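You operate a simulated robot arm through the tools that you are given. There is no shell and no other tool. Be economical: measure what you need, move in short steps, check, and stop when the job is done.

The job below is to be done with a simulated robot arm. You get a single attempt, and the scene is never put back.

JOB
Make room on the worktop over the drawers for the orange game cartridge. At the end: the brown shaker (marked "CINNAMON") from the worktop over the drawers is on the top of the white drawer unit; the orange game cartridge from the top of the white drawer unit stands where the brown shaker stood; whatever was shut is shut again. Leave all else as you found it, and nothing knocked over (what rides in a drawer may roll over).

Only the result counts: the job must be done as asked and must still hold three seconds after the hand-in. Knocking over, shifting, dropping, spilling or breaking anything else fails it.

ROBOT AND FRAMES
A 6-joint arm with a two-finger parallel gripper, fixed in place. Base frame: the origin is at the foot of the arm, x ahead of it, y to its left, z up; the work surface is at about z = 910. Units: mm, degrees, N and s.
With the tool pointing down near the work surface it reaches from about 360 to 760 mm from the base axis. Its first joint turns from -66.0 to 66.0 degrees. Payload 2.45 kg.
The TCP is the grasp point between the finger pads, 24 mm short of the fingertips. In the tool frame z runs along the fingers and y along their closing line. Largest opening 68 mm; finger width 17, thickness 10; the body of the gripper, 40 by 70 mm, starts 41 mm behind the TCP.
Orientation is that of the tool frame in the base frame, as [roll, pitch, yaw] about the fixed x, y, z axes, in that order (R = Rz(yaw) Ry(pitch) Rx(roll)). With the fingers straight down and closing along the base's y, the tool's x points along the base's -x, its y along +y and its z along -z.

CONTROLS
- The arm moves only by the tool jog_arm. Its argument "steps" is a list that holds one entry, the list of rows, each a list of 7 numbers: the shift along the tool's x, y, z in mm, then the turn, a rotation vector about the tool's x, y, z in degrees, then the closure, from 0 (fully open) to 1 (shut). In form: [[[dx, dy, dz, wx, wy, wz, gripper], ...]]. A call has 1 to 12 rows; each row shifts and turns the commanded pose from where the row before left it, along the tool's axes as they then stand. A row lasts 0.2 s, in which the tool goes at most 50 mm and 8.6 degrees; a call with a longer step from one row to the next is refused whole, and so is a gripper value outside its range. A pose out of reach is approached as far as the arm can. The call stops where the force on the tool passes 40 N (or 10 N more than at its start, if that is more) or the arm is blocked; 0.2 s more then pass. Each finger travels about 108 mm/s and halts on what it meets, pressing with about 38 N; the grip force reading is that of the motor and also rises with nothing between the fingers. The clock runs only during rows and for 0.2 s after the last one: add rows that do not move to give the fingers time. The reply holds the time, the measured pose of the TCP, the force on the tool along the base axes, the opening and the grip force, in the units named above and with some noise, and new pictures: "pictures" is both (left out), scene, wrist or none.
- Cameras (640 x 400 px; columns grow to the right, rows downward): "scene" is fixed at [178.1, 432.4, 1480.2]; the picture's right is [-0.56, -0.83, 0.00], its down [-0.47, 0.32, -0.82] and it looks along [0.68, -0.46, -0.57] (base axes); focal length 272 px, centre (320, 200). "wrist" rides on the gripper at [84, 11, -75] in the tool frame; the picture's right is [-0.13, 0.99, 0.00], its down [-0.60, -0.08, -0.79] and it looks along [-0.79, -0.10, 0.61] (tool axes); focal length 251 px, centre (320, 200).
- locate(camera, pixels): there is no depth. For up to 12 entries [column, row, z] of the newest picture of that camera ("zoom" is the newest enlarged one), the place [x, y] in the base frame at which the ray of that pixel passes the height z, good to about 2 mm, but the place of the scene camera against the robot may be out by one fixed shift of up to 25 mm in any direction. No time passes.
- zoom(camera, box): a new picture of the part [left, top, right, bottom] of that camera's present view, enlarged. No time passes.
- hand_in(): hands the job in; it is judged then, once.

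Keep the steps short. Do not move on a guess: measure, check each grasp and each placing, and mend mistakes. In all there are 80 turns and 170 pictures (those below and enlarged ones count). Leave the gripper open and the arm clear of the work at the hand-in unless told otherwise, and finish with a single line.

The tools are called after "Emit:" as a command line: name --argument value ..., lists and objects as JSON in quotes. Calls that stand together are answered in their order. jog_arm: Moves the arm, as the interface text tells. Its arguments: {"type":"object","properties":{"steps":{"type":"array","items":{"type":"array","items":{"type":"array","items":{"type":"number"}}}},"pictures":{"type":"string","enum":["both","scene","wrist","none"]}},"required":["steps"]} The other tools are called the same way: locate (camera, pixels) gives the place at which the rays of pixels pass given heights; zoom (camera, box) takes an enlarged picture of a part of a camera's view; hand_in () hands the job in.

At the start:

```text
clock: 0.0
tcp_pos: [501.8, 13.7, 1237.3]
orientation: [-180.0, 0.1, 180.0]
contact_force: [0.4, -0.1, -0.1]
opening: 68.0
finger_force: 0.0
```

scene: 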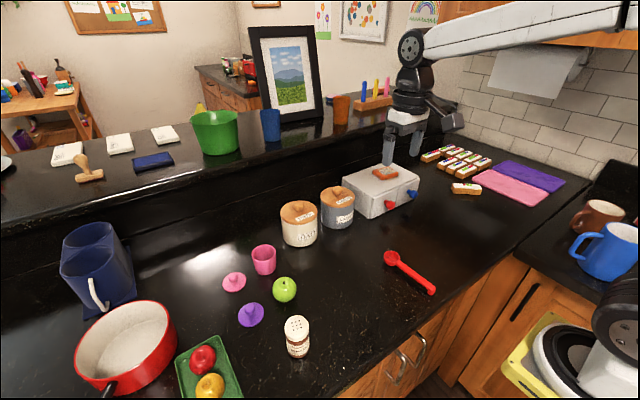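
wrist: 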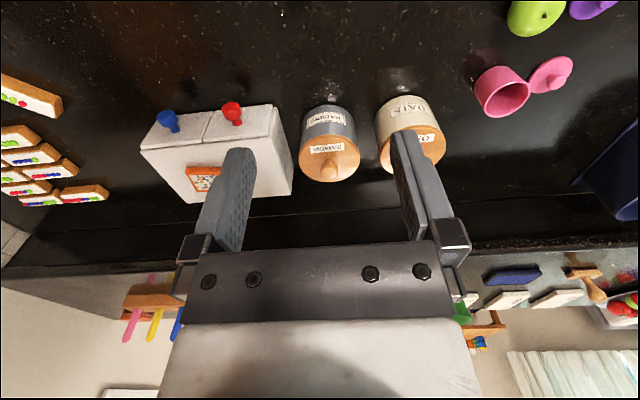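

I see the shaker near scene (297,337) and the orange cartridge on the white drawer unit near (386,172). I'll zoom in on both and measure them.

Emit:
zoom --camera "scene" --box '[330, 140, 450, 230]'

Emit:
zoom --camera "scene" --box '[230, 290, 360, 380]'

Emit:
locate --camera "scene" --pixels '[[297, 352, 910], [297, 322, 990], [386, 173, 990], [386, 173, 970], [376, 217, 910], [419, 190, 910], [344, 183, 980], [374, 196, 980], [419, 178, 980], [385, 164, 980]]'

Emit:
locate --camera "wrist" --pixels '[[202, 183, 980], [140, 150, 980], [281, 137, 980], [294, 195, 910], [275, 105, 980]]'

Emit:
zoom --camera "wrist" --box '[120, 80, 320, 220]'

```text
4.44 times, centred on (390, 185) of scene
```

zoom: 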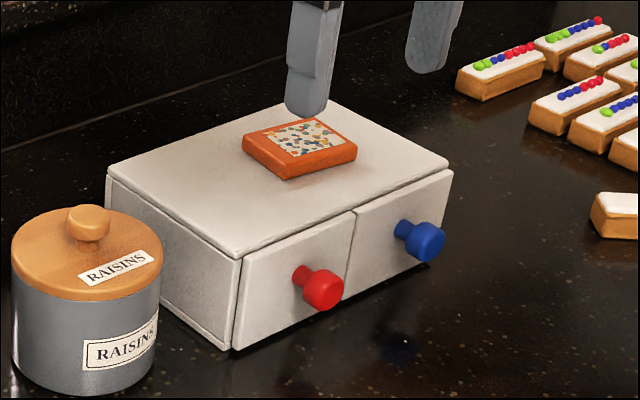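

```text
4.44 times, centred on (295, 335) of scene
```

zoom: 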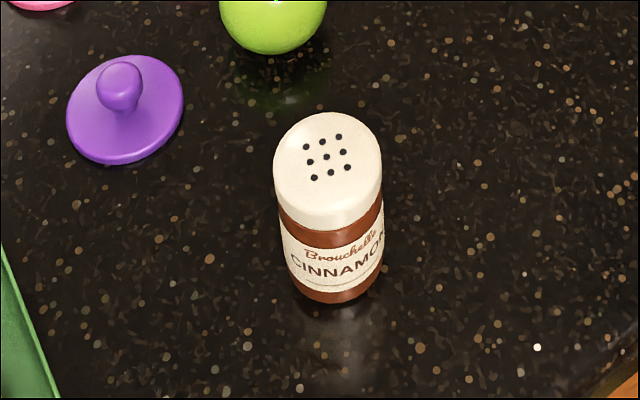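

```text
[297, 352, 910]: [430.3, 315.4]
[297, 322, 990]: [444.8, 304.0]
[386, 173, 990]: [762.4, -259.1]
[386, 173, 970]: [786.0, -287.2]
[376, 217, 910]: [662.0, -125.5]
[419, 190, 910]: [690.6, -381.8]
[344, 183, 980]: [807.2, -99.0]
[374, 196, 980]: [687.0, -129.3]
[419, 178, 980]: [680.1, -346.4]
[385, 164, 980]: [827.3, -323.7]
```

```text
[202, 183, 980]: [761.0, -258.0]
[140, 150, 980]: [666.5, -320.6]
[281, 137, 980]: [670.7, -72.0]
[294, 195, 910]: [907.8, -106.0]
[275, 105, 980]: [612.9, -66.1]
```

```text
2.86 times, centred on (220, 150) of wrist
```

zoom: 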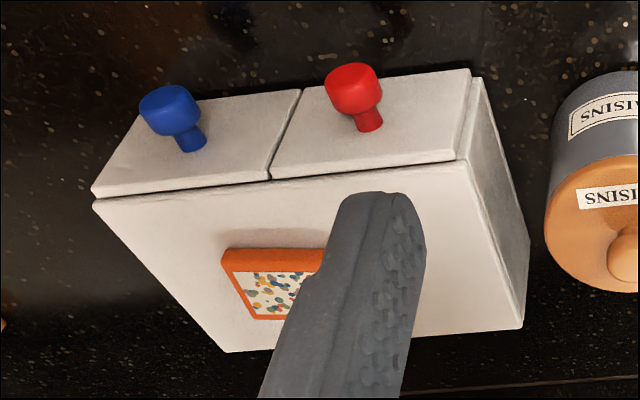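

The scene camera may be shifted, so I'll go above the shaker with the wrist camera turned along the reach direction and measure it from there.

Emit:
jog_arm --steps '[[[19.5, 42.7, 11, 0, 0, 0, 0], [19.5, 42.7, 11, 0, 0, 0, 0], [19.5, 42.7, 11, 0, 0, 0, 0], [19.5, 42.7, 11, 0, 0, 0, 0], [19.5, 42.7, 11, 0, 0, 0, 0], [19.5, 42.7, 11, 0, 0, 0, 0], [0, 0, 0, 0, 0, -7, 0], [0, 0, 0, 0, 0, -7, 0], [0, 0, 0, 0, 0, -7, 0], [0, 0, 0, 0, 0, -7, 0], [0, 0, 0, 0, 0, -7, 0]]]' --pictures "both"

```text
clock: 2.4
tcp_pos: [385.4, 271.4, 1170.1]
orientation: [-180.0, 0.0, -144.9]
contact_force: [0.9, -0.2, -0.5]
opening: 67.8
finger_force: 0.0
```

scene: 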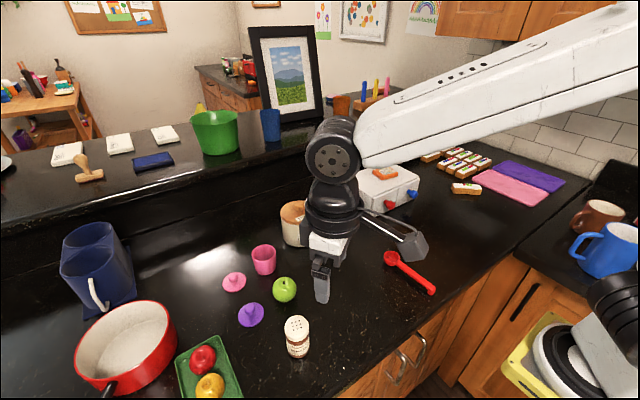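
wrist: 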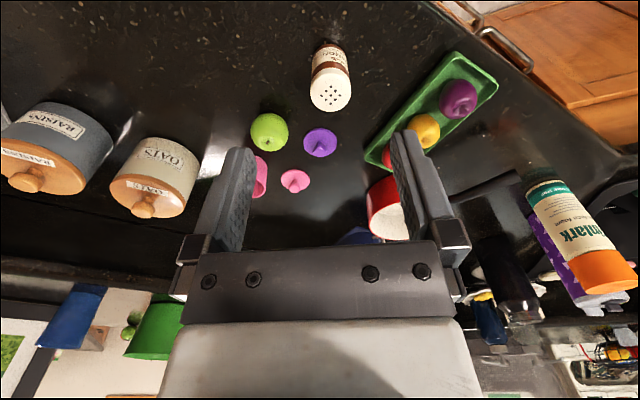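

The shaker shows at wrist (329,75) with its cap at the bottom. I'll zoom in for exact edges.

Emit:
zoom --camera "wrist" --box '[280, 25, 380, 125]'

Emit:
locate --camera "wrist" --pixels '[[327, 45, 910], [331, 94, 990], [331, 94, 1000], [331, 94, 1010], [310, 94, 1000], [352, 94, 1000], [331, 112, 1000], [331, 75, 1000]]'

```text
4.00 times, centred on (330, 75) of wrist
```

zoom: 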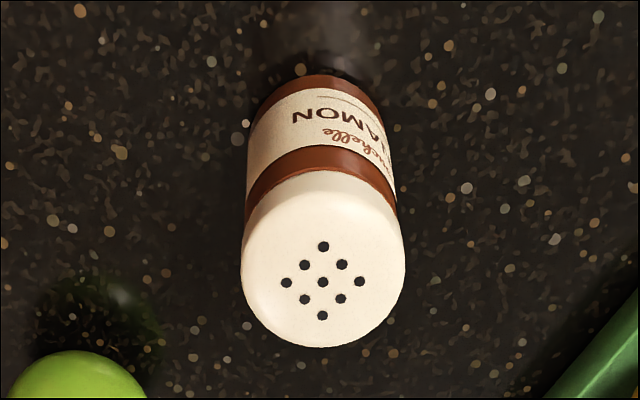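

```text
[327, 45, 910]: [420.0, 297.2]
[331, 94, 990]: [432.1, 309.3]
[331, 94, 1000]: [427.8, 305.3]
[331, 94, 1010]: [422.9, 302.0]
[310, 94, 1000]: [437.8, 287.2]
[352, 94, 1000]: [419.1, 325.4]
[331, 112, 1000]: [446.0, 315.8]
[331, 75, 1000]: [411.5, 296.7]
```

Estimated shaker centre is about (433,309), top around z 985–990. I'll descend 90 mm for a second view and check the neighbours' clearance.

Emit:
jog_arm --steps '[[[0, 3, 30, 0, 0, 0, 0], [0, 0, 30, 0, 0, 0, 0], [0, 0, 30, 0, 0, 0, 0], [0, 0, 0, 0, 0, 0, 0]]]' --pictures "wrist"

Emit:
zoom --camera "wrist" --box '[230, 0, 430, 125]'

```text
clock: 3.4
tcp_pos: [384.0, 271.4, 1079.1]
orientation: [180.0, -0.1, -145.0]
contact_force: [0.1, -0.5, 0.0]
opening: 68.1
finger_force: 0.0
```

wrist: 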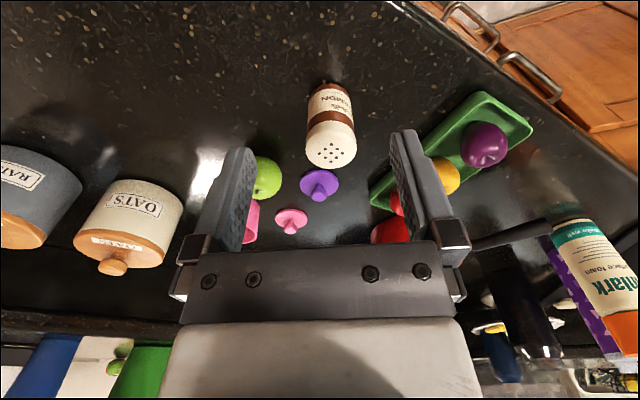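

```text
3.20 times, centred on (330, 62) of wrist
```

zoom: 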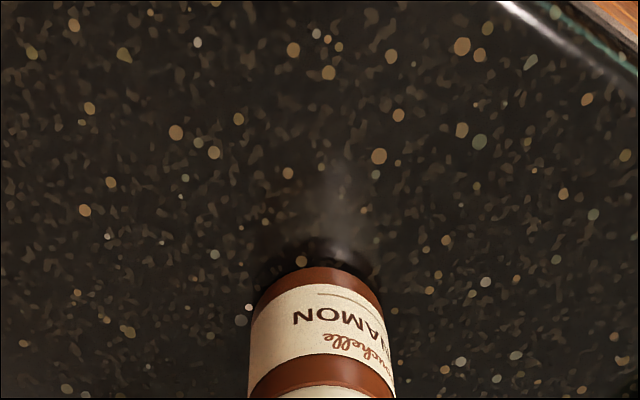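

Now I'll measure the base front edge, the cap centre, and the neighbours from this pose.

Emit:
locate --camera "wrist" --pixels '[[330, 83.5, 910], [331, 152, 970], [331, 152, 980], [331, 152, 990], [331, 152, 1000], [306, 150, 985], [356, 150, 985], [282, 170, 930], [307, 190, 915], [331, 82, 910], [375, 195, 920], [471, 90, 925]]'

Emit:
zoom --camera "wrist" --box '[280, 75, 380, 180]'

```text
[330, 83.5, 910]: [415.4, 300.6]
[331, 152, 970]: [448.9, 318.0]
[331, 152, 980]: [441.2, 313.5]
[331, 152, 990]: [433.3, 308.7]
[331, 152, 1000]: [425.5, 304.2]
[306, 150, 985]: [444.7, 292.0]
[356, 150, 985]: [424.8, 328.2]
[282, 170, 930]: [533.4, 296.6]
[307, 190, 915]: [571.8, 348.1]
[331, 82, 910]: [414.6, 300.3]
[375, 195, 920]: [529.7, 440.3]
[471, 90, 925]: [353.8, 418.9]
```

```text
3.81 times, centred on (330, 128) of wrist
```

zoom: 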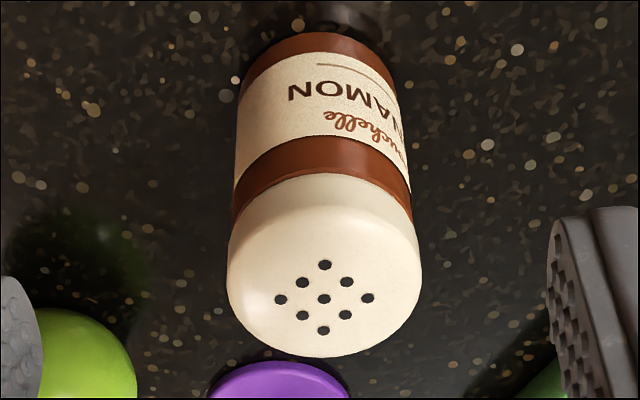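

The two views agree: cap top at z≈992, centre about (432,309), diameter about 42. Next I move directly over it and descend to z 965 with the fingers open.

Emit:
jog_arm --steps '[[[-30.5, 1.6, 0, 0, 0, 0, 0], [-30.4, 1.6, 0, 0, 0, 0, 0], [0, 0, 30, 0, 0, 0, 0], [0, 0, 30, 0, 0, 0, 0], [0, 0, 30, 0, 0, 0, 0], [0, 0, 0, 0, 0, 0, 0]]]' --pictures "both"

```text
clock: 4.8
tcp_pos: [430.1, 309.4, 990.5]
orientation: [180.0, 0.0, -145.0]
contact_force: [0.0, 0.2, -1.1]
opening: 68.1
finger_force: 0.0
```

scene: 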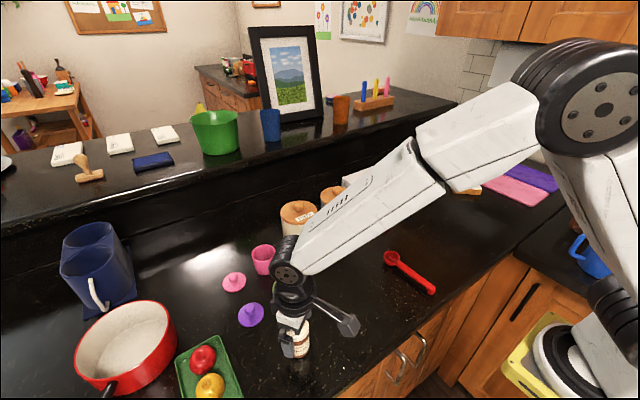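
wrist: 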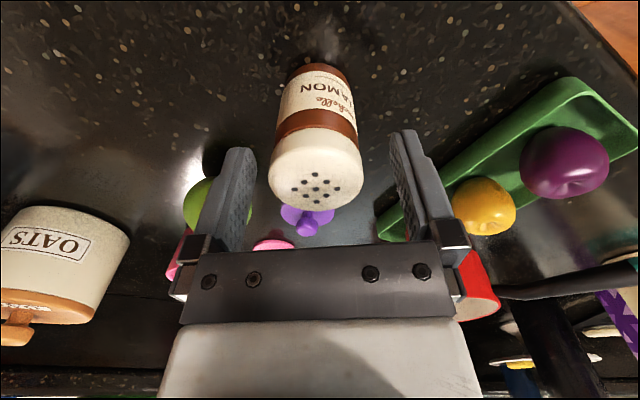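

The shaker sits between the fingers. One quick centring check at this pose before closing.

Emit:
locate --camera "wrist" --pixels '[[316, 188, 985], [316, 188, 990], [316, 188, 995], [318, 62, 910], [269, 165, 985], [362, 165, 985]]'

```text
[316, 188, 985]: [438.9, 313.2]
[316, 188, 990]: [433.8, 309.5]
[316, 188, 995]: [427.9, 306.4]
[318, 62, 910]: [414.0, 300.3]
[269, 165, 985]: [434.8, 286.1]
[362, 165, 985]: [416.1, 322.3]
```

Centring is good (offset under 2 mm). I descend 25 mm and close.

Emit:
jog_arm --steps '[[[-1, -1.3, 25, 0, 0, 0, 0], [0, 0, 0, 0, 0, 0, 0], [0, 0, 0, 0, 0, 0, 0.5], [0, 0, 0, 0, 0, 0, 1], [0, 0, 0, 0, 0, 0, 1]]]' --pictures "wrist"

```text
clock: 6.0
tcp_pos: [432.6, 310.3, 966.1]
orientation: [-179.9, 0.0, -145.0]
contact_force: [0.5, 0.5, 0.2]
opening: 44.2
finger_force: 38.0
```

wrist: 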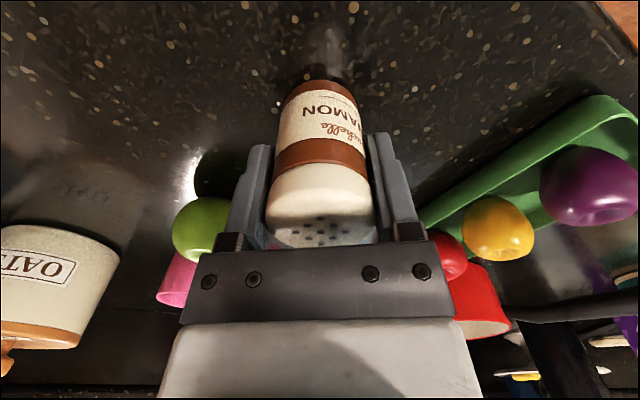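

The grip is firm at 44.2 mm, 38 N. I lift it straight up 220 mm and turn the hand toward the unit.

Emit:
jog_arm --steps '[[[0, 0, -20, 0, 0, 0, 1], [0, 0, -40, 0, 0, 0, 1], [0, 0, -40, 0, 0, 0, 1], [0, 0, -40, 0, 0, 0, 1], [0, 0, -40, 0, 0, 0, 1], [0, 0, -40, 0, 0, 8.3, 1], [0, 0, 0, 0, 0, 8.3, 1], [0, 0, 0, 0, 0, 8.3, 1], [0, 0, 0, 0, 0, 8.3, 1], [0, 0, 0, 0, 0, 8.3, 1], [0, 0, 0, 0, 0, 8.3, 1]]]' --pictures "scene"

```text
clock: 8.4
tcp_pos: [433.1, 309.0, 1185.5]
orientation: [180.0, -0.1, 165.2]
contact_force: [0.0, 0.4, -1.2]
opening: 43.8
finger_force: 38.1
```

scene: 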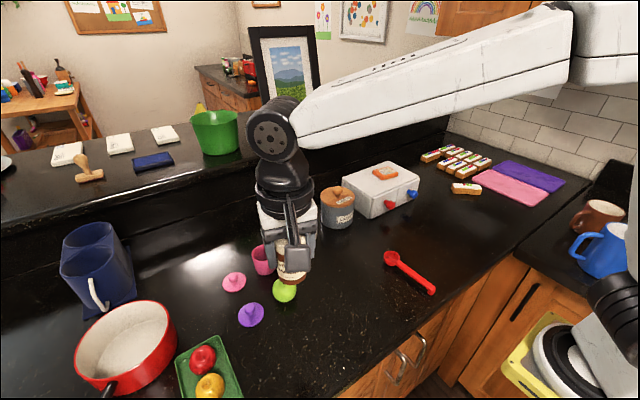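

The shaker is held aloft. I carry it at z 1186 toward the unit and stop short at about (502,-135) to look.

Emit:
jog_arm --steps '[[[-18.3, -41, 0, 0, 0, 0, 1], [-18.3, -41, 0, 0, 0, 0, 1], [-18.3, -41, 0, 0, 0, 0, 1], [-18.3, -41, 0, 0, 0, 0, 1], [-18.3, -41, 0, 0, 0, 0, 1], [-18.3, -41, 0, 0, 0, 0, 1], [-18.3, -41, 0, 0, 0, 0, 1], [-18.3, -41, 0, 0, 0, 0, 1], [-18.3, -41, 0, 0, 0, 0, 1], [-18.3, -41, 0, 0, 0, 0, 1], [0, 0, 0, 0, 0, 0, 1]]]' --pictures "both"

Emit:
zoom --camera "wrist" --box '[120, 0, 320, 180]'

Emit:
zoom --camera "scene" --box '[310, 140, 454, 230]'

```text
clock: 10.8
tcp_pos: [504.6, -131.2, 1185.9]
orientation: [-179.9, 0.0, 165.2]
contact_force: [-0.2, 0.6, -1.2]
opening: 44.0
finger_force: 38.1
```

scene: 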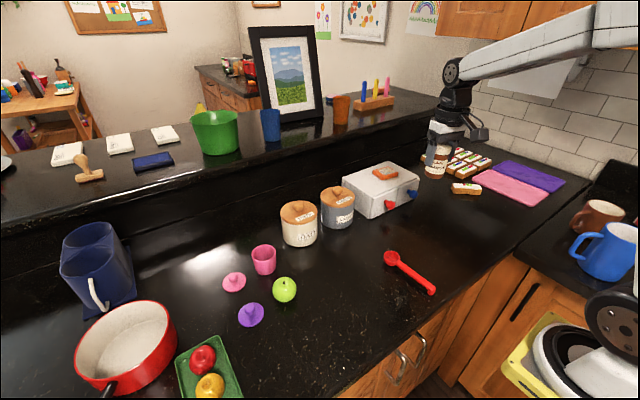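
wrist: 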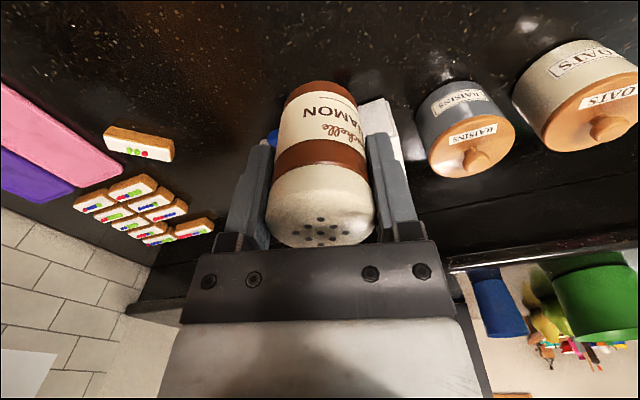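

```text
2.22 times, centred on (220, 90) of wrist
```

zoom: 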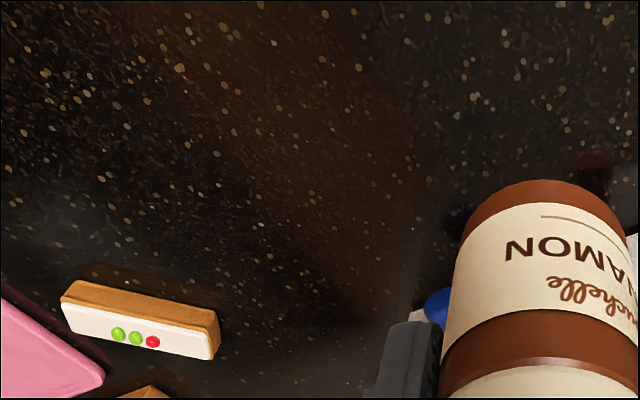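

```text
4.44 times, centred on (382, 185) of scene
```

zoom: 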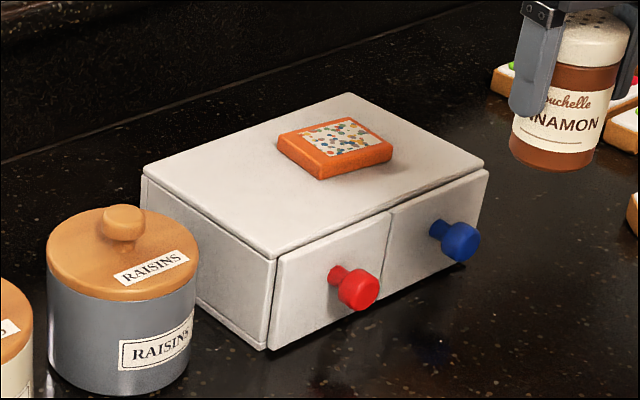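

The shaker blocks the view of the unit. I'll turn the hand 33° left so the unit shows beside it.

Emit:
jog_arm --steps '[[[0, 0, 0, 0, 0, -8.3, 1], [0, 0, 0, 0, 0, -8.3, 1], [0, 0, 0, 0, 0, -8.3, 1], [0, 0, 0, 0, 0, -8.3, 1], [0, 0, 0, 0, 0, 0, 1]]]' --pictures "wrist"

Emit:
zoom --camera "wrist" --box '[100, 80, 292, 200]'

```text
clock: 12.0
tcp_pos: [505.5, -131.4, 1186.1]
orientation: [180.0, 0.0, -161.5]
contact_force: [-0.2, 0.0, -0.4]
opening: 43.9
finger_force: 38.9
```

wrist: 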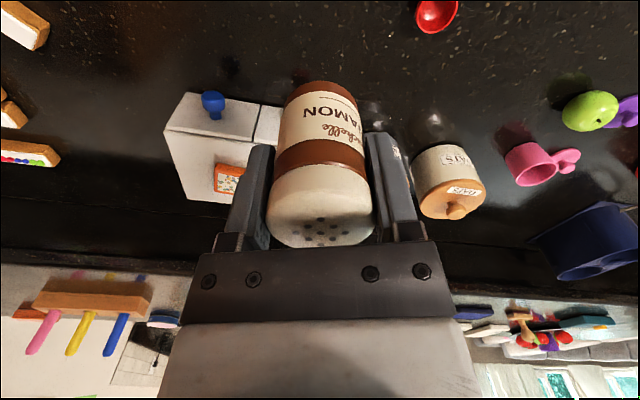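

```text
3.33 times, centred on (196, 140) of wrist
```

zoom: 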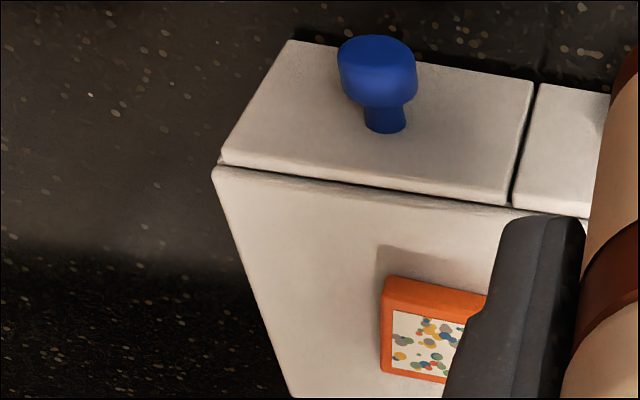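

I'll measure the unit's front corners (base and top edge) and the cartridge corners in this zoom.

Emit:
locate --camera "zoom" --pixels '[[290, 40, 910], [220, 163, 970], [220, 163, 980], [220, 163, 990], [220, 163, 1000], [216, 170, 990], [507, 203, 990], [290, 395, 990], [387, 275, 990], [381, 370, 990], [488, 294, 990], [295, 397, 980]]'

```text
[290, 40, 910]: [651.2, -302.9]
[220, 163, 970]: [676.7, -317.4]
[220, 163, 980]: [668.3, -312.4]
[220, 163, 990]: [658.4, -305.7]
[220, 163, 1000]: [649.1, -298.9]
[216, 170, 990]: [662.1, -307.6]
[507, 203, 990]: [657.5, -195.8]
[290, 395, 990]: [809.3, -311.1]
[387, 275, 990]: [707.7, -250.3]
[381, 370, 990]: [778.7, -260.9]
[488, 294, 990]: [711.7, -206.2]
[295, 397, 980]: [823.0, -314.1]
```

The unit's front edge is at x≈657, its top near z≈993, spanning y≈-306 to about -85; the cartridge is at y≈-250..-206. I'll take the shaker over the free left part at (708,-140) with the closing line nearly along y, and look before lowering.

Emit:
jog_arm --steps '[[[0, 0, 0, 0, 0, 7.4, 1], [0, 0, 0, 0, 0, 7.4, 1], [0, 0, 0, 0, 0, 7.4, 1], [0, 0, 0, 0, 0, 7.5, 1], [-40, 6.2, 0, 0, 0, 0, 1], [-40, 6.2, 0, 0, 0, 0, 1], [-40, 6.2, 0, 0, 0, 0, 1], [-40, 6.2, 0, 0, 0, 0, 1], [-40, 6.2, 0, 0, 0, 0, 1], [0, 0, 30, 0, 0, 0, 1], [0, 0, 30, 0, 0, 0, 1], [0, 0, 0, 0, 0, 0, 1]]]' --pictures "both"

Emit:
zoom --camera "scene" --box '[310, 130, 454, 220]'

```text
clock: 14.6
tcp_pos: [708.2, -141.1, 1125.9]
orientation: [180.0, 0.0, 168.8]
contact_force: [0.1, 0.1, -1.3]
opening: 43.9
finger_force: 38.1
```

scene: 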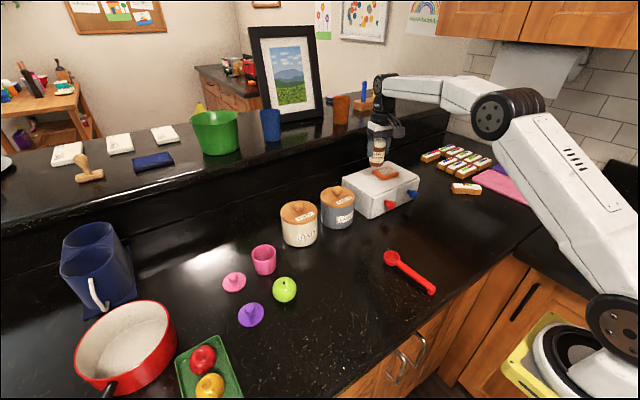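
wrist: 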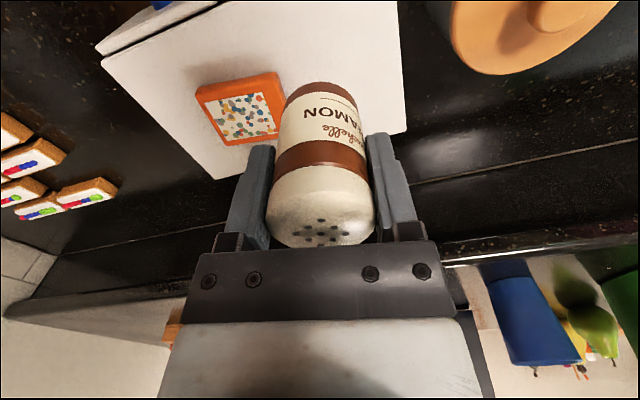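

```text
4.44 times, centred on (382, 175) of scene
```

zoom: 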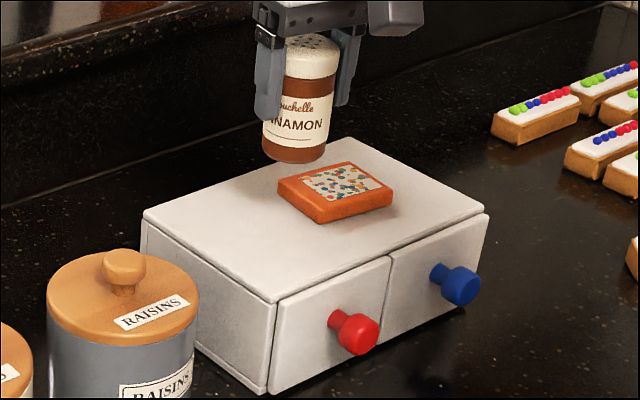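

Clear view. I'll measure the top's left and rear edges and the cartridge corners.

Emit:
zoom --camera "wrist" --box '[90, 0, 410, 200]'

Emit:
locate --camera "wrist" --pixels '[[407, 130, 993], [398, 3, 993], [102, 63, 993], [215, 179, 993], [195, 90, 1005], [283, 72, 1005], [221, 144, 1005], [288, 130, 1005], [225, 147, 993], [240, 120, 1005], [451, 10, 1010], [320, 80, 1015]]'

```text
2.00 times, centred on (250, 100) of wrist
```

zoom: 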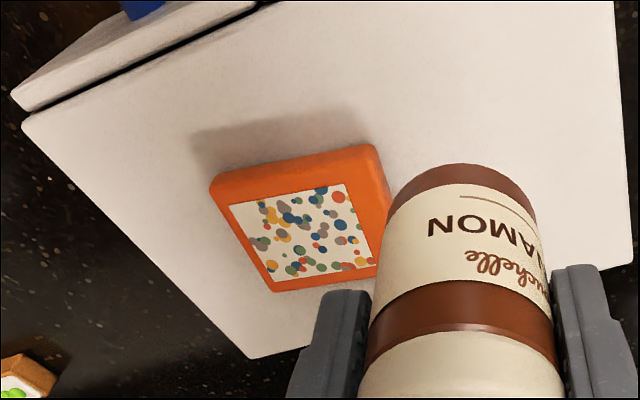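

```text
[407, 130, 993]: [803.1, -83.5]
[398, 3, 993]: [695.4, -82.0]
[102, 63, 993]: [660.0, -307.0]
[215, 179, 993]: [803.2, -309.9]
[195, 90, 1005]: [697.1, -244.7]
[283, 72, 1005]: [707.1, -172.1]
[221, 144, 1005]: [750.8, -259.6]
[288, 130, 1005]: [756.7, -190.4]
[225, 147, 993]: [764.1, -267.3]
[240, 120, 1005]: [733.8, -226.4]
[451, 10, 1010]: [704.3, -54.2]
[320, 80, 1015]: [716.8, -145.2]
```

Unit top spans x 658–803, y -308..-83; the cartridge reaches y≈-172. I shift the shaker to y≈-120 for clearance, lower it 65 mm, then ease down.

Emit:
jog_arm --steps '[[[4.1, 20.6, 0, 0, 0, 0, 1], [0, 0, 30, 0, 0, 0, 1], [0, 0, 30, 0, 0, 0, 1], [0, 0, 5, 0, 0, 0, 1], [0, 0, 0, 0, 0, 0, 1]]]' --pictures "both"

Emit:
zoom --camera "scene" --box '[310, 130, 454, 220]'

```text
clock: 15.8
tcp_pos: [708.2, -120.1, 1061.3]
orientation: [-180.0, 0.0, 168.6]
contact_force: [0.5, -0.5, -0.5]
opening: 43.6
finger_force: 37.8
```

scene: 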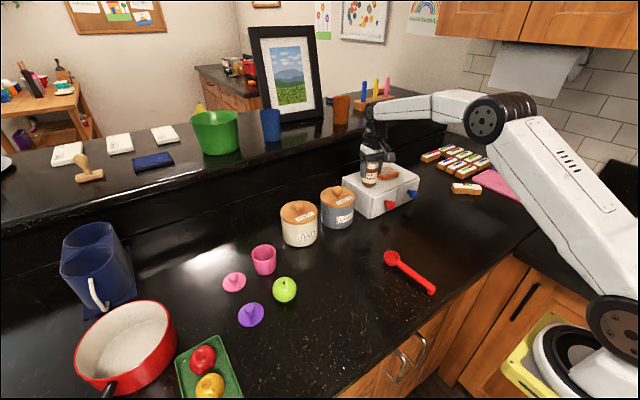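
wrist: 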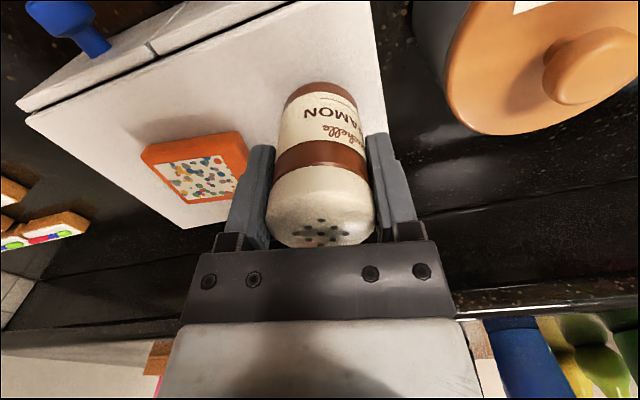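

```text
4.44 times, centred on (382, 175) of scene
```

zoom: 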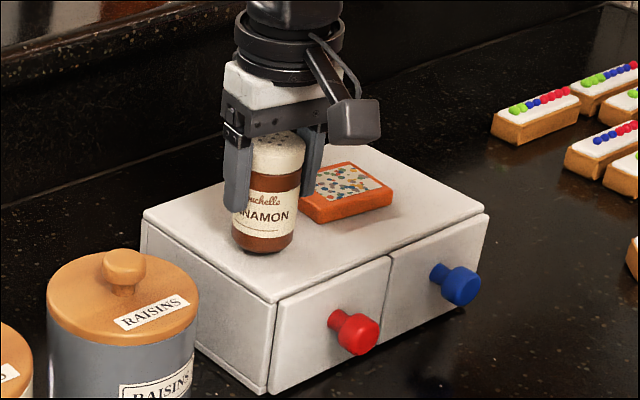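

The shaker base is about 10 mm above the top. I ease down in 1.5 mm steps and watch the force.

Emit:
jog_arm --steps '[[[0, 0, 1.5, 0, 0, 0, 1], [0, 0, 1.5, 0, 0, 0, 1], [0, 0, 1.5, 0, 0, 0, 1], [0, 0, 1, 0, 0, 0, 1]]]' --pictures "none"

```text
clock: 16.8
tcp_pos: [707.5, -121.5, 1054.8]
orientation: [-180.0, 0.0, 168.7]
contact_force: [0.4, 0.9, -0.4]
opening: 43.7
finger_force: 38.0
```

Emit:
jog_arm --steps '[[[0, 0, 1, 0, 0, 0, 1], [0, 0, 1, 0, 0, 0, 1], [0, 0, 1, 0, 0, 0, 1]]]' --pictures "none"

```text
clock: 17.6
tcp_pos: [709.2, -120.2, 1054.5]
orientation: [-180.0, 0.1, 168.7]
contact_force: [-2.0, 0.8, 2.3]
opening: 43.7
finger_force: 37.7
```

There are first signs of contact (z force +2.3 N). I take 1 mm more to confirm.

Emit:
jog_arm --steps '[[[0, 0, 1, 0, 0, 0, 1], [0, 0, 0, 0, 0, 0, 1]]]' --pictures "wrist"

Emit:
zoom --camera "scene" --box '[350, 150, 414, 220]'

```text
clock: 18.2
tcp_pos: [709.3, -122.4, 1053.5]
orientation: [-179.8, 0.2, 168.7]
contact_force: [-2.7, 0.0, 13.4]
opening: 44.0
finger_force: 38.4
```

wrist: 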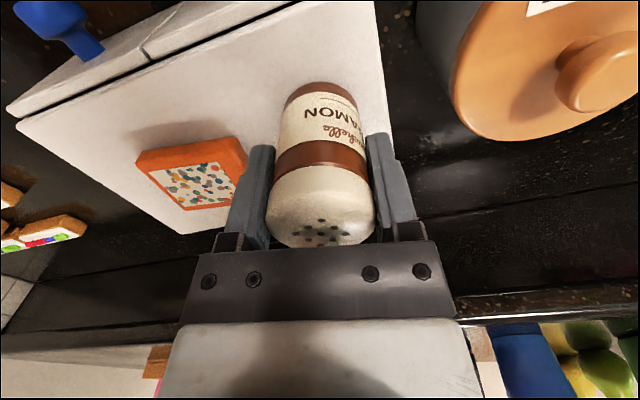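

```text
5.71 times, centred on (382, 185) of scene
```

zoom: 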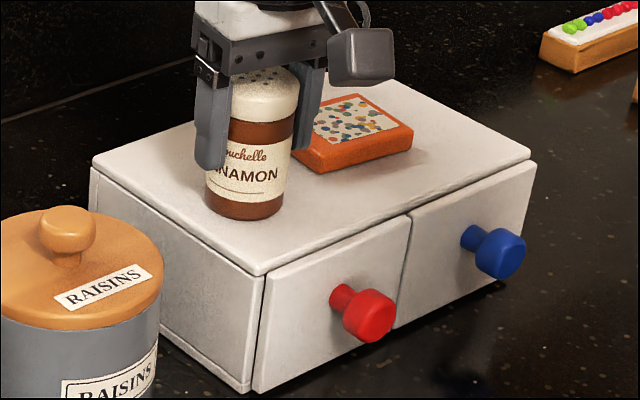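

Solid contact at 13 N, so the unit top is at about z 997. I back off 1 mm, open, wait, then rise straight up.

Emit:
jog_arm --steps '[[[0, 0, -1, 0, 0, 0, 1], [0, 0, 0, 0, 0, 0, 0.3], [0, 0, 0, 0, 0, 0, 0], [0, 0, 0, 0, 0, 0, 0], [0, 0, -15, 0, 0, 0, 0], [0, 0, -30, 0, 0, 0, 0], [0, 0, -40, 0, 0, 0, 0], [0, 0, -40, 0, 0, 0, 0], [0, 0, 0, 0, 0, 0, 0]]]' --pictures "both"

Emit:
zoom --camera "scene" --box '[350, 150, 414, 220]'

Emit:
zoom --camera "wrist" --box '[100, 0, 420, 200]'

```text
clock: 20.2
tcp_pos: [710.8, -122.0, 1178.7]
orientation: [180.0, 0.0, 168.7]
contact_force: [0.0, -0.3, 0.1]
opening: 68.1
finger_force: 0.1
```

scene: 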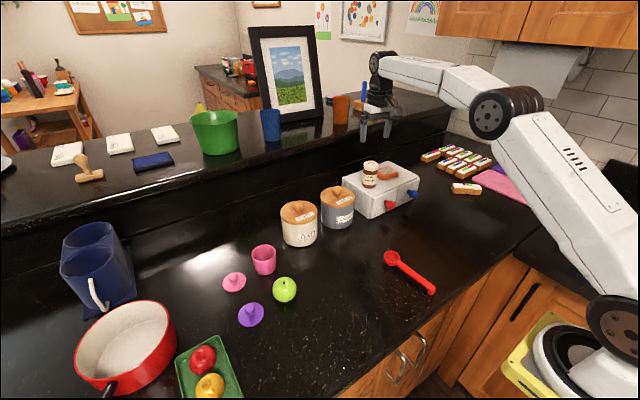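
wrist: 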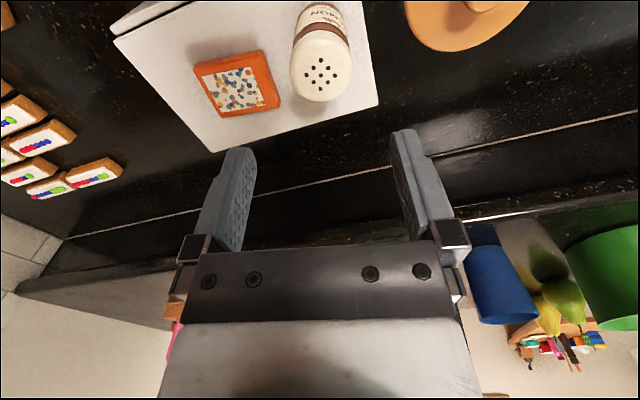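

```text
5.71 times, centred on (382, 185) of scene
```

zoom: 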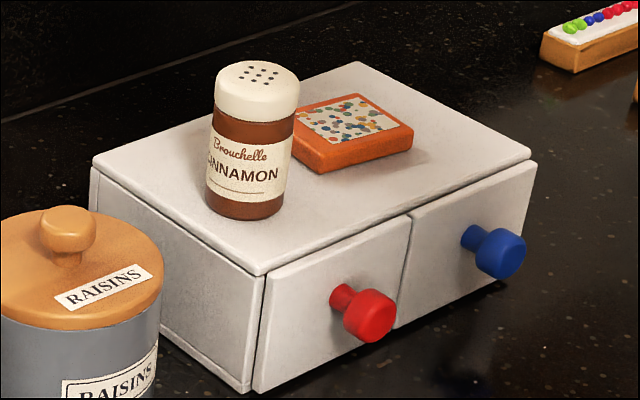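

```text
2.00 times, centred on (260, 100) of wrist
```

zoom: 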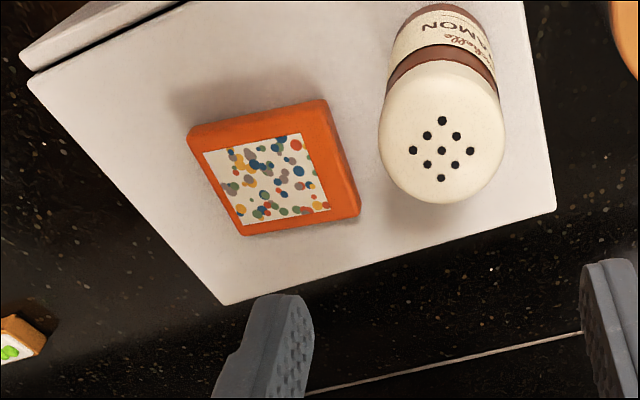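

The shaker stands upright and released. Next I measure the cartridge outline on the top (z≈997, cartridge top ≈1010).

Emit:
locate --camera "zoom" --pixels '[[188, 130, 997], [324, 100, 997], [190, 150, 1010], [240, 235, 1010], [360, 213, 1010], [240, 235, 997], [360, 213, 997], [325, 120, 1010], [187, 140, 1005], [203, 153, 1010], [288, 135, 1010], [330, 208, 1010]]'

Emit:
zoom --camera "wrist" --box '[180, 35, 300, 125]'

```text
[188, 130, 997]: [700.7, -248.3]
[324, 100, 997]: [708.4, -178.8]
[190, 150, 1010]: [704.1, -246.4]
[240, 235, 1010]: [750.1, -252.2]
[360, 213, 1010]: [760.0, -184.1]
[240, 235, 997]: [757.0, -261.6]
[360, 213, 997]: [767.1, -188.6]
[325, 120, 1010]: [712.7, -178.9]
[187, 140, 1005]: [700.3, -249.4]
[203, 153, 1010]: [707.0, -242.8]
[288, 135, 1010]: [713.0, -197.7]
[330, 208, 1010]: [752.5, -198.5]
```

```text
4.44 times, centred on (240, 80) of wrist
```

zoom: 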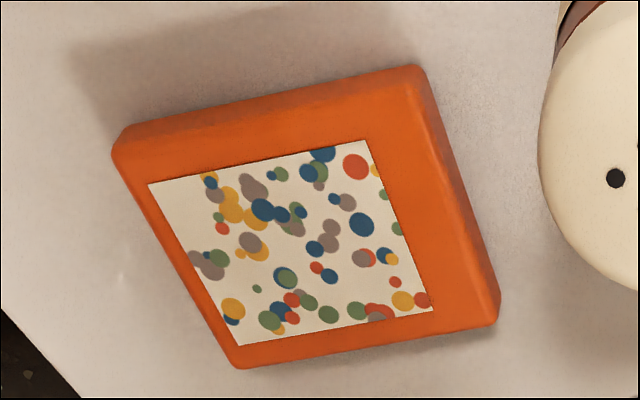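

The cartridge centre is about (730,-216), 70 × 50 mm, turned about -7°. I'll grip across its 50 mm side, with the camera on the side away from the shaker, so I turn the hand +94.5° up high first.

Emit:
jog_arm --steps '[[[0, 0, 0, 0, 0, -7.9, 0], [0, 0, 0, 0, 0, -7.9, 0], [0, 0, 0, 0, 0, -7.9, 0], [0, 0, 0, 0, 0, -7.9, 0], [0, 0, 0, 0, 0, -7.9, 0], [0, 0, 0, 0, 0, -7.9, 0], [0, 0, 0, 0, 0, -7.9, 0], [0, 0, 0, 0, 0, -7.9, 0], [0, 0, 0, 0, 0, -7.9, 0], [0, 0, 0, 0, 0, -7.9, 0], [0, 0, 0, 0, 0, -7.9, 0], [0, 0, 0, 0, 0, -7.9, 0]]]' --pictures "both"

```text
clock: 22.8
tcp_pos: [707.6, -121.3, 1177.8]
orientation: [180.0, 0.0, -96.3]
contact_force: [0.1, 0.3, 0.0]
opening: 68.0
finger_force: 0.0
```

scene: 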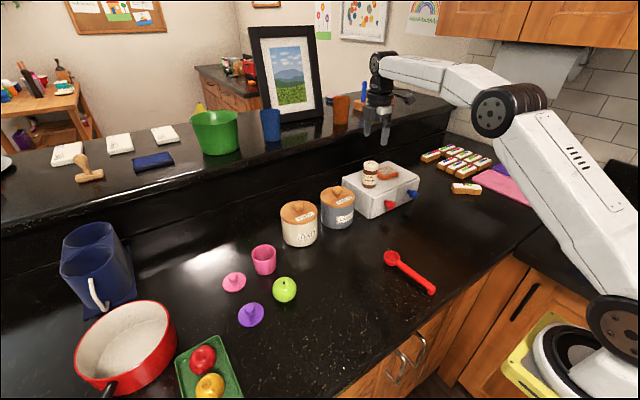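
wrist: 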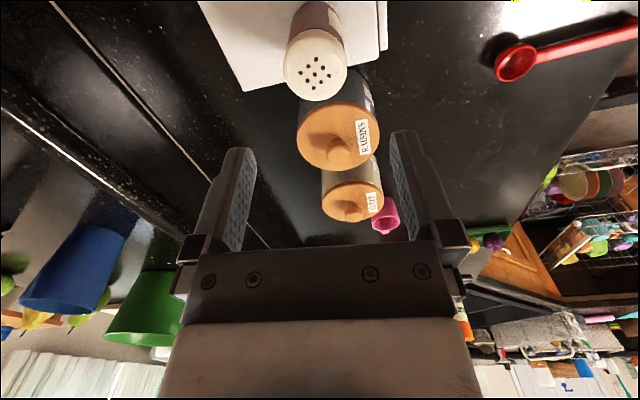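

Turn reached. Next I move over the cartridge at (730,-216), come down to z≈1118, and look.

Emit:
jog_arm --steps '[[[30.6, -10.7, 0, 0, 0, 0, 0], [30.6, -10.8, 0, 0, 0, 0, 0], [30.6, -10.8, 0, 0, 0, 0, 0], [0, 0, 30, 0, 0, 0, 0], [0, 0, 30, 0, 0, 0, 0], [0, 0, 0, 0, 0, 0, 0]]]' --pictures "both"

Emit:
zoom --camera "wrist" --box '[190, 0, 450, 162]'

```text
clock: 24.2
tcp_pos: [710.3, -210.6, 1109.3]
orientation: [179.9, 0.0, -96.4]
contact_force: [-0.9, 0.4, 0.0]
opening: 68.0
finger_force: 0.1
out of reach, approached as far as the arm can: row 2, 3
```

scene: 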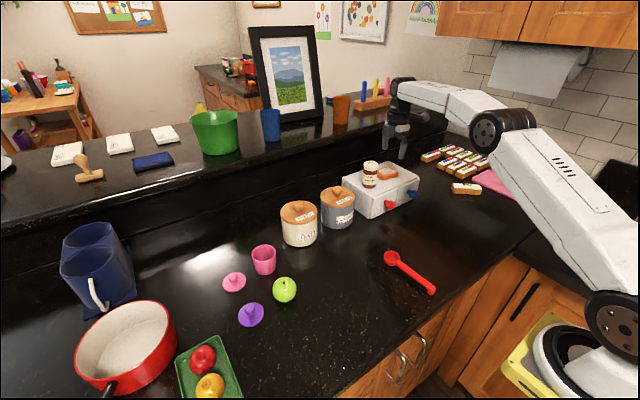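
wrist: 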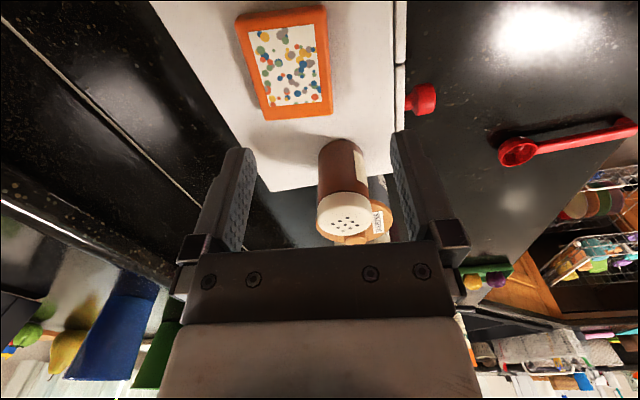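

```text
2.46 times, centred on (320, 81) of wrist
```

zoom: 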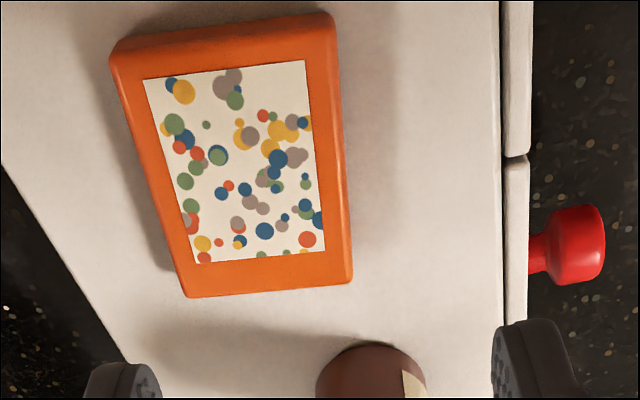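

The arm fell short at that height (radius 741). Reach is better lower, so I go down to about z 1064, well above the cartridge, and then try to extend.

Emit:
jog_arm --steps '[[[0, 0, 22, 0, 0, 0, 0], [0, 0, 23, 0, 0, 0, 0], [0.8, -5.1, 0, 0, 0, 0, 0], [0.8, -5.1, 0, 0, 0, 0, 0], [0.8, -5.1, 0, 0, 0, 0, 0], [0.8, -5.1, 0, 0, 0, 0, 0], [0, 0, 0, 0, 0, 0, 0]]]' --pictures "wrist"

```text
clock: 25.8
tcp_pos: [728.0, -215.9, 1066.0]
orientation: [180.0, 0.0, -96.5]
contact_force: [1.0, -0.8, -0.3]
opening: 68.0
finger_force: 0.0
```

wrist: 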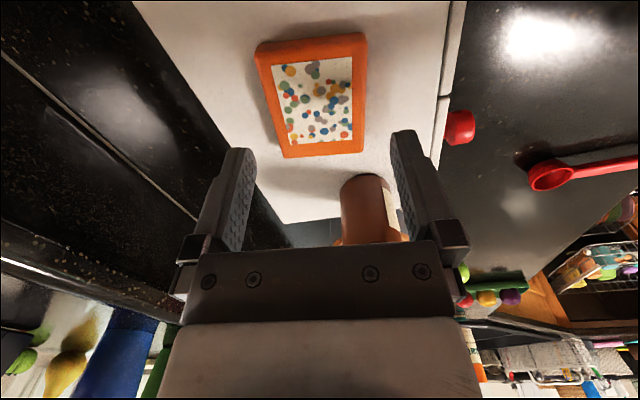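

It reached (728,-216,1066). Next I measure the cartridge edges from this closer pose.

Emit:
zoom --camera "wrist" --box '[230, 20, 390, 170]'

Emit:
locate --camera "wrist" --pixels '[[258, 66, 1008], [284, 158, 1008], [364, 153, 1008], [366, 36, 997], [366, 40, 1008], [256, 50, 1000], [270, 67, 1010], [352, 57, 1010], [288, 144, 1010], [352, 138, 1010], [318, 108, 1010]]'

```text
2.67 times, centred on (310, 95) of wrist
```

zoom: 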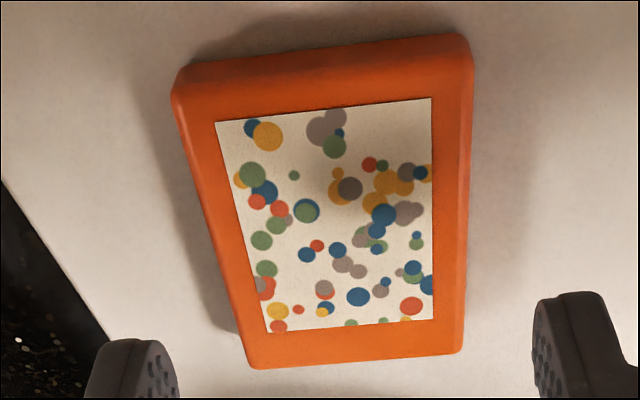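

```text
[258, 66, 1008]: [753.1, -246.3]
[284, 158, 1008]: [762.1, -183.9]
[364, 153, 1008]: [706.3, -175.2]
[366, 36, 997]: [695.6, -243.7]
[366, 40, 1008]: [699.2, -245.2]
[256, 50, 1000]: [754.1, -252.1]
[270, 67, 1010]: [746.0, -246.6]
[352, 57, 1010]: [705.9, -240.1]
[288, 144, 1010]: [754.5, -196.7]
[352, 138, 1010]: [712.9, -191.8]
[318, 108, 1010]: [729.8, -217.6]
```

The cartridge centre is (730,-215), about 56 mm across, so I have 6 mm margin per side. I shift 2 mm out and come down to z≈1040, with the fingertips just above its top, and check.

Emit:
jog_arm --steps '[[[0, -2, 13, 0, 0, 0, 0], [0, 0, 13, 0, 0, 0, 0], [0, 0, 0, 0, 0, 0, 0]]]' --pictures "both"

Emit:
zoom --camera "scene" --box '[350, 140, 430, 210]'

Emit:
zoom --camera "wrist" --box '[200, 40, 440, 190]'

```text
clock: 26.6
tcp_pos: [729.1, -215.0, 1039.7]
orientation: [179.9, 0.0, -96.5]
contact_force: [-0.4, -0.7, 0.0]
opening: 68.5
finger_force: 0.0
```

scene: 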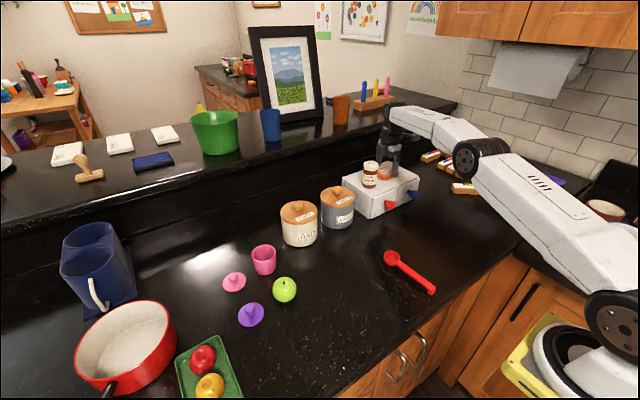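
wrist: 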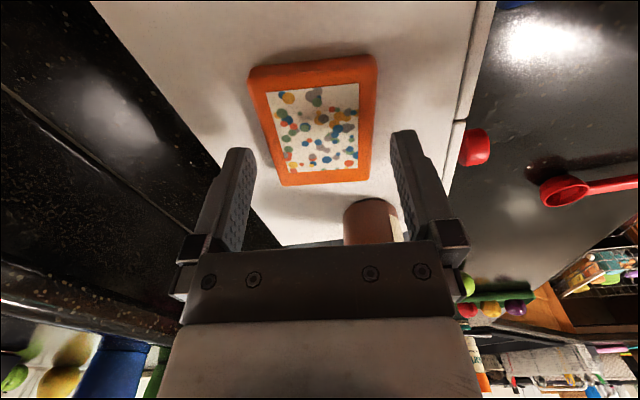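

```text
5.71 times, centred on (390, 175) of scene
```

zoom: 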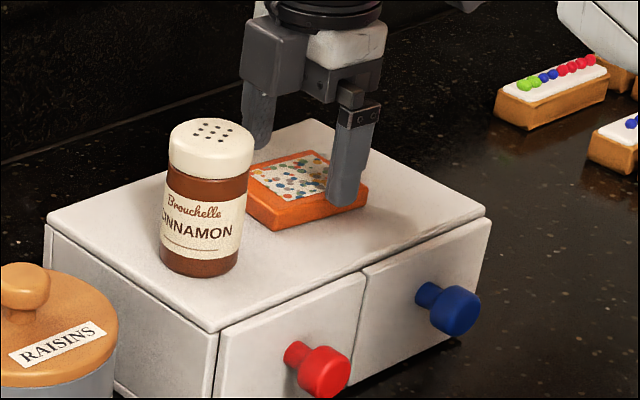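

```text
2.67 times, centred on (320, 115) of wrist
```

zoom: 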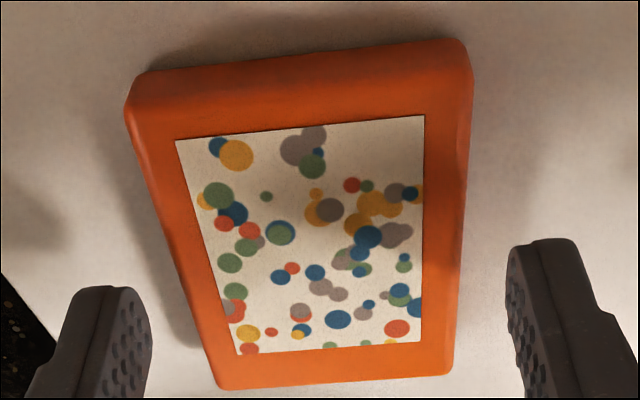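

Fingers straddle it. I check the edges at mid-length against the finger positions.

Emit:
locate --camera "zoom" --pixels '[[172, 230, 1006], [462, 215, 1006], [215, 385, 1006], [453, 372, 1006], [128, 105, 1006], [472, 75, 1006], [458, 40, 998]]'

```text
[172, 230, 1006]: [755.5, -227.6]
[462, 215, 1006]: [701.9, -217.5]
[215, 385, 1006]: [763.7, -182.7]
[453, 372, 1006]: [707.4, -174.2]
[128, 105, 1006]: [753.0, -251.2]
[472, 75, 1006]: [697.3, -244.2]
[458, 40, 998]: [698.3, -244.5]
```

Centred within 1 mm. I descend 14 mm in small steps.

Emit:
jog_arm --steps '[[[0, 0, 5, 0, 0, 0, 0], [0, 0, 5, 0, 0, 0, 0], [0, 0, 4, 0, 0, 0, 0], [0, 0, 0, 0, 0, 0, 0]]]' --pictures "wrist"

Emit:
zoom --camera "scene" --box '[366, 150, 414, 190]'

```text
clock: 27.6
tcp_pos: [730.5, -213.5, 1026.1]
orientation: [180.0, 0.0, -96.4]
contact_force: [0.1, -0.3, -0.7]
opening: 68.1
finger_force: 0.0
```

wrist: 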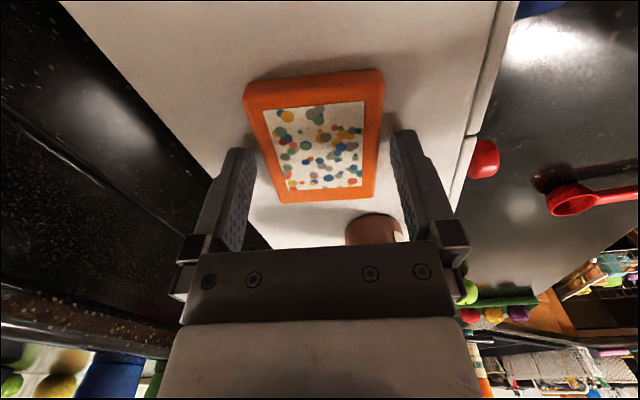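

```text
10.00 times, centred on (390, 170) of scene
```

zoom: 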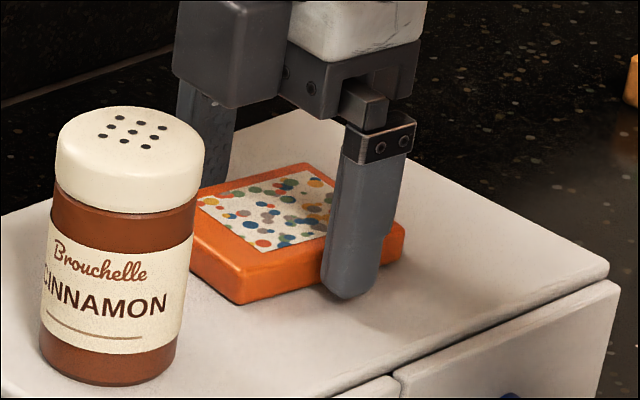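

The fingertips are just above the top, clear of the cartridge. Down 2 mm more, then close gently.

Emit:
jog_arm --steps '[[[0, 0, 2, 0, 0, 0, 0], [0, 0, 0, 0, 0, 0, 0.15], [0, 0, 0, 0, 0, 0, 0.3], [0, 0, 0, 0, 0, 0, 1], [0, 0, 0, 0, 0, 0, 1]]]' --pictures "wrist"

Emit:
zoom --camera "scene" --box '[366, 150, 414, 190]'

```text
clock: 28.8
tcp_pos: [730.2, -213.9, 1022.7]
orientation: [179.9, 0.0, -96.4]
contact_force: [1.3, -0.4, 0.7]
opening: 54.8
finger_force: 38.1
```

wrist: 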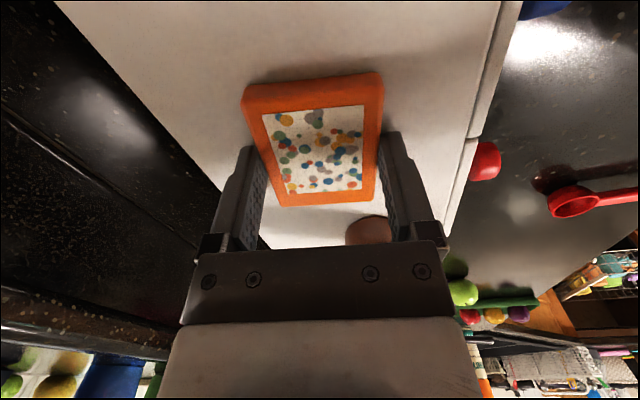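

```text
10.00 times, centred on (390, 170) of scene
```

zoom: 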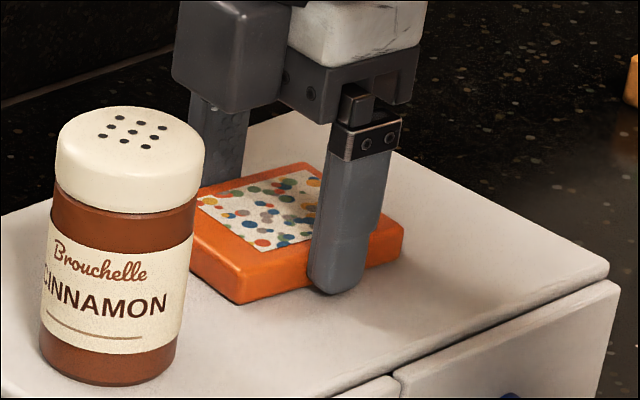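

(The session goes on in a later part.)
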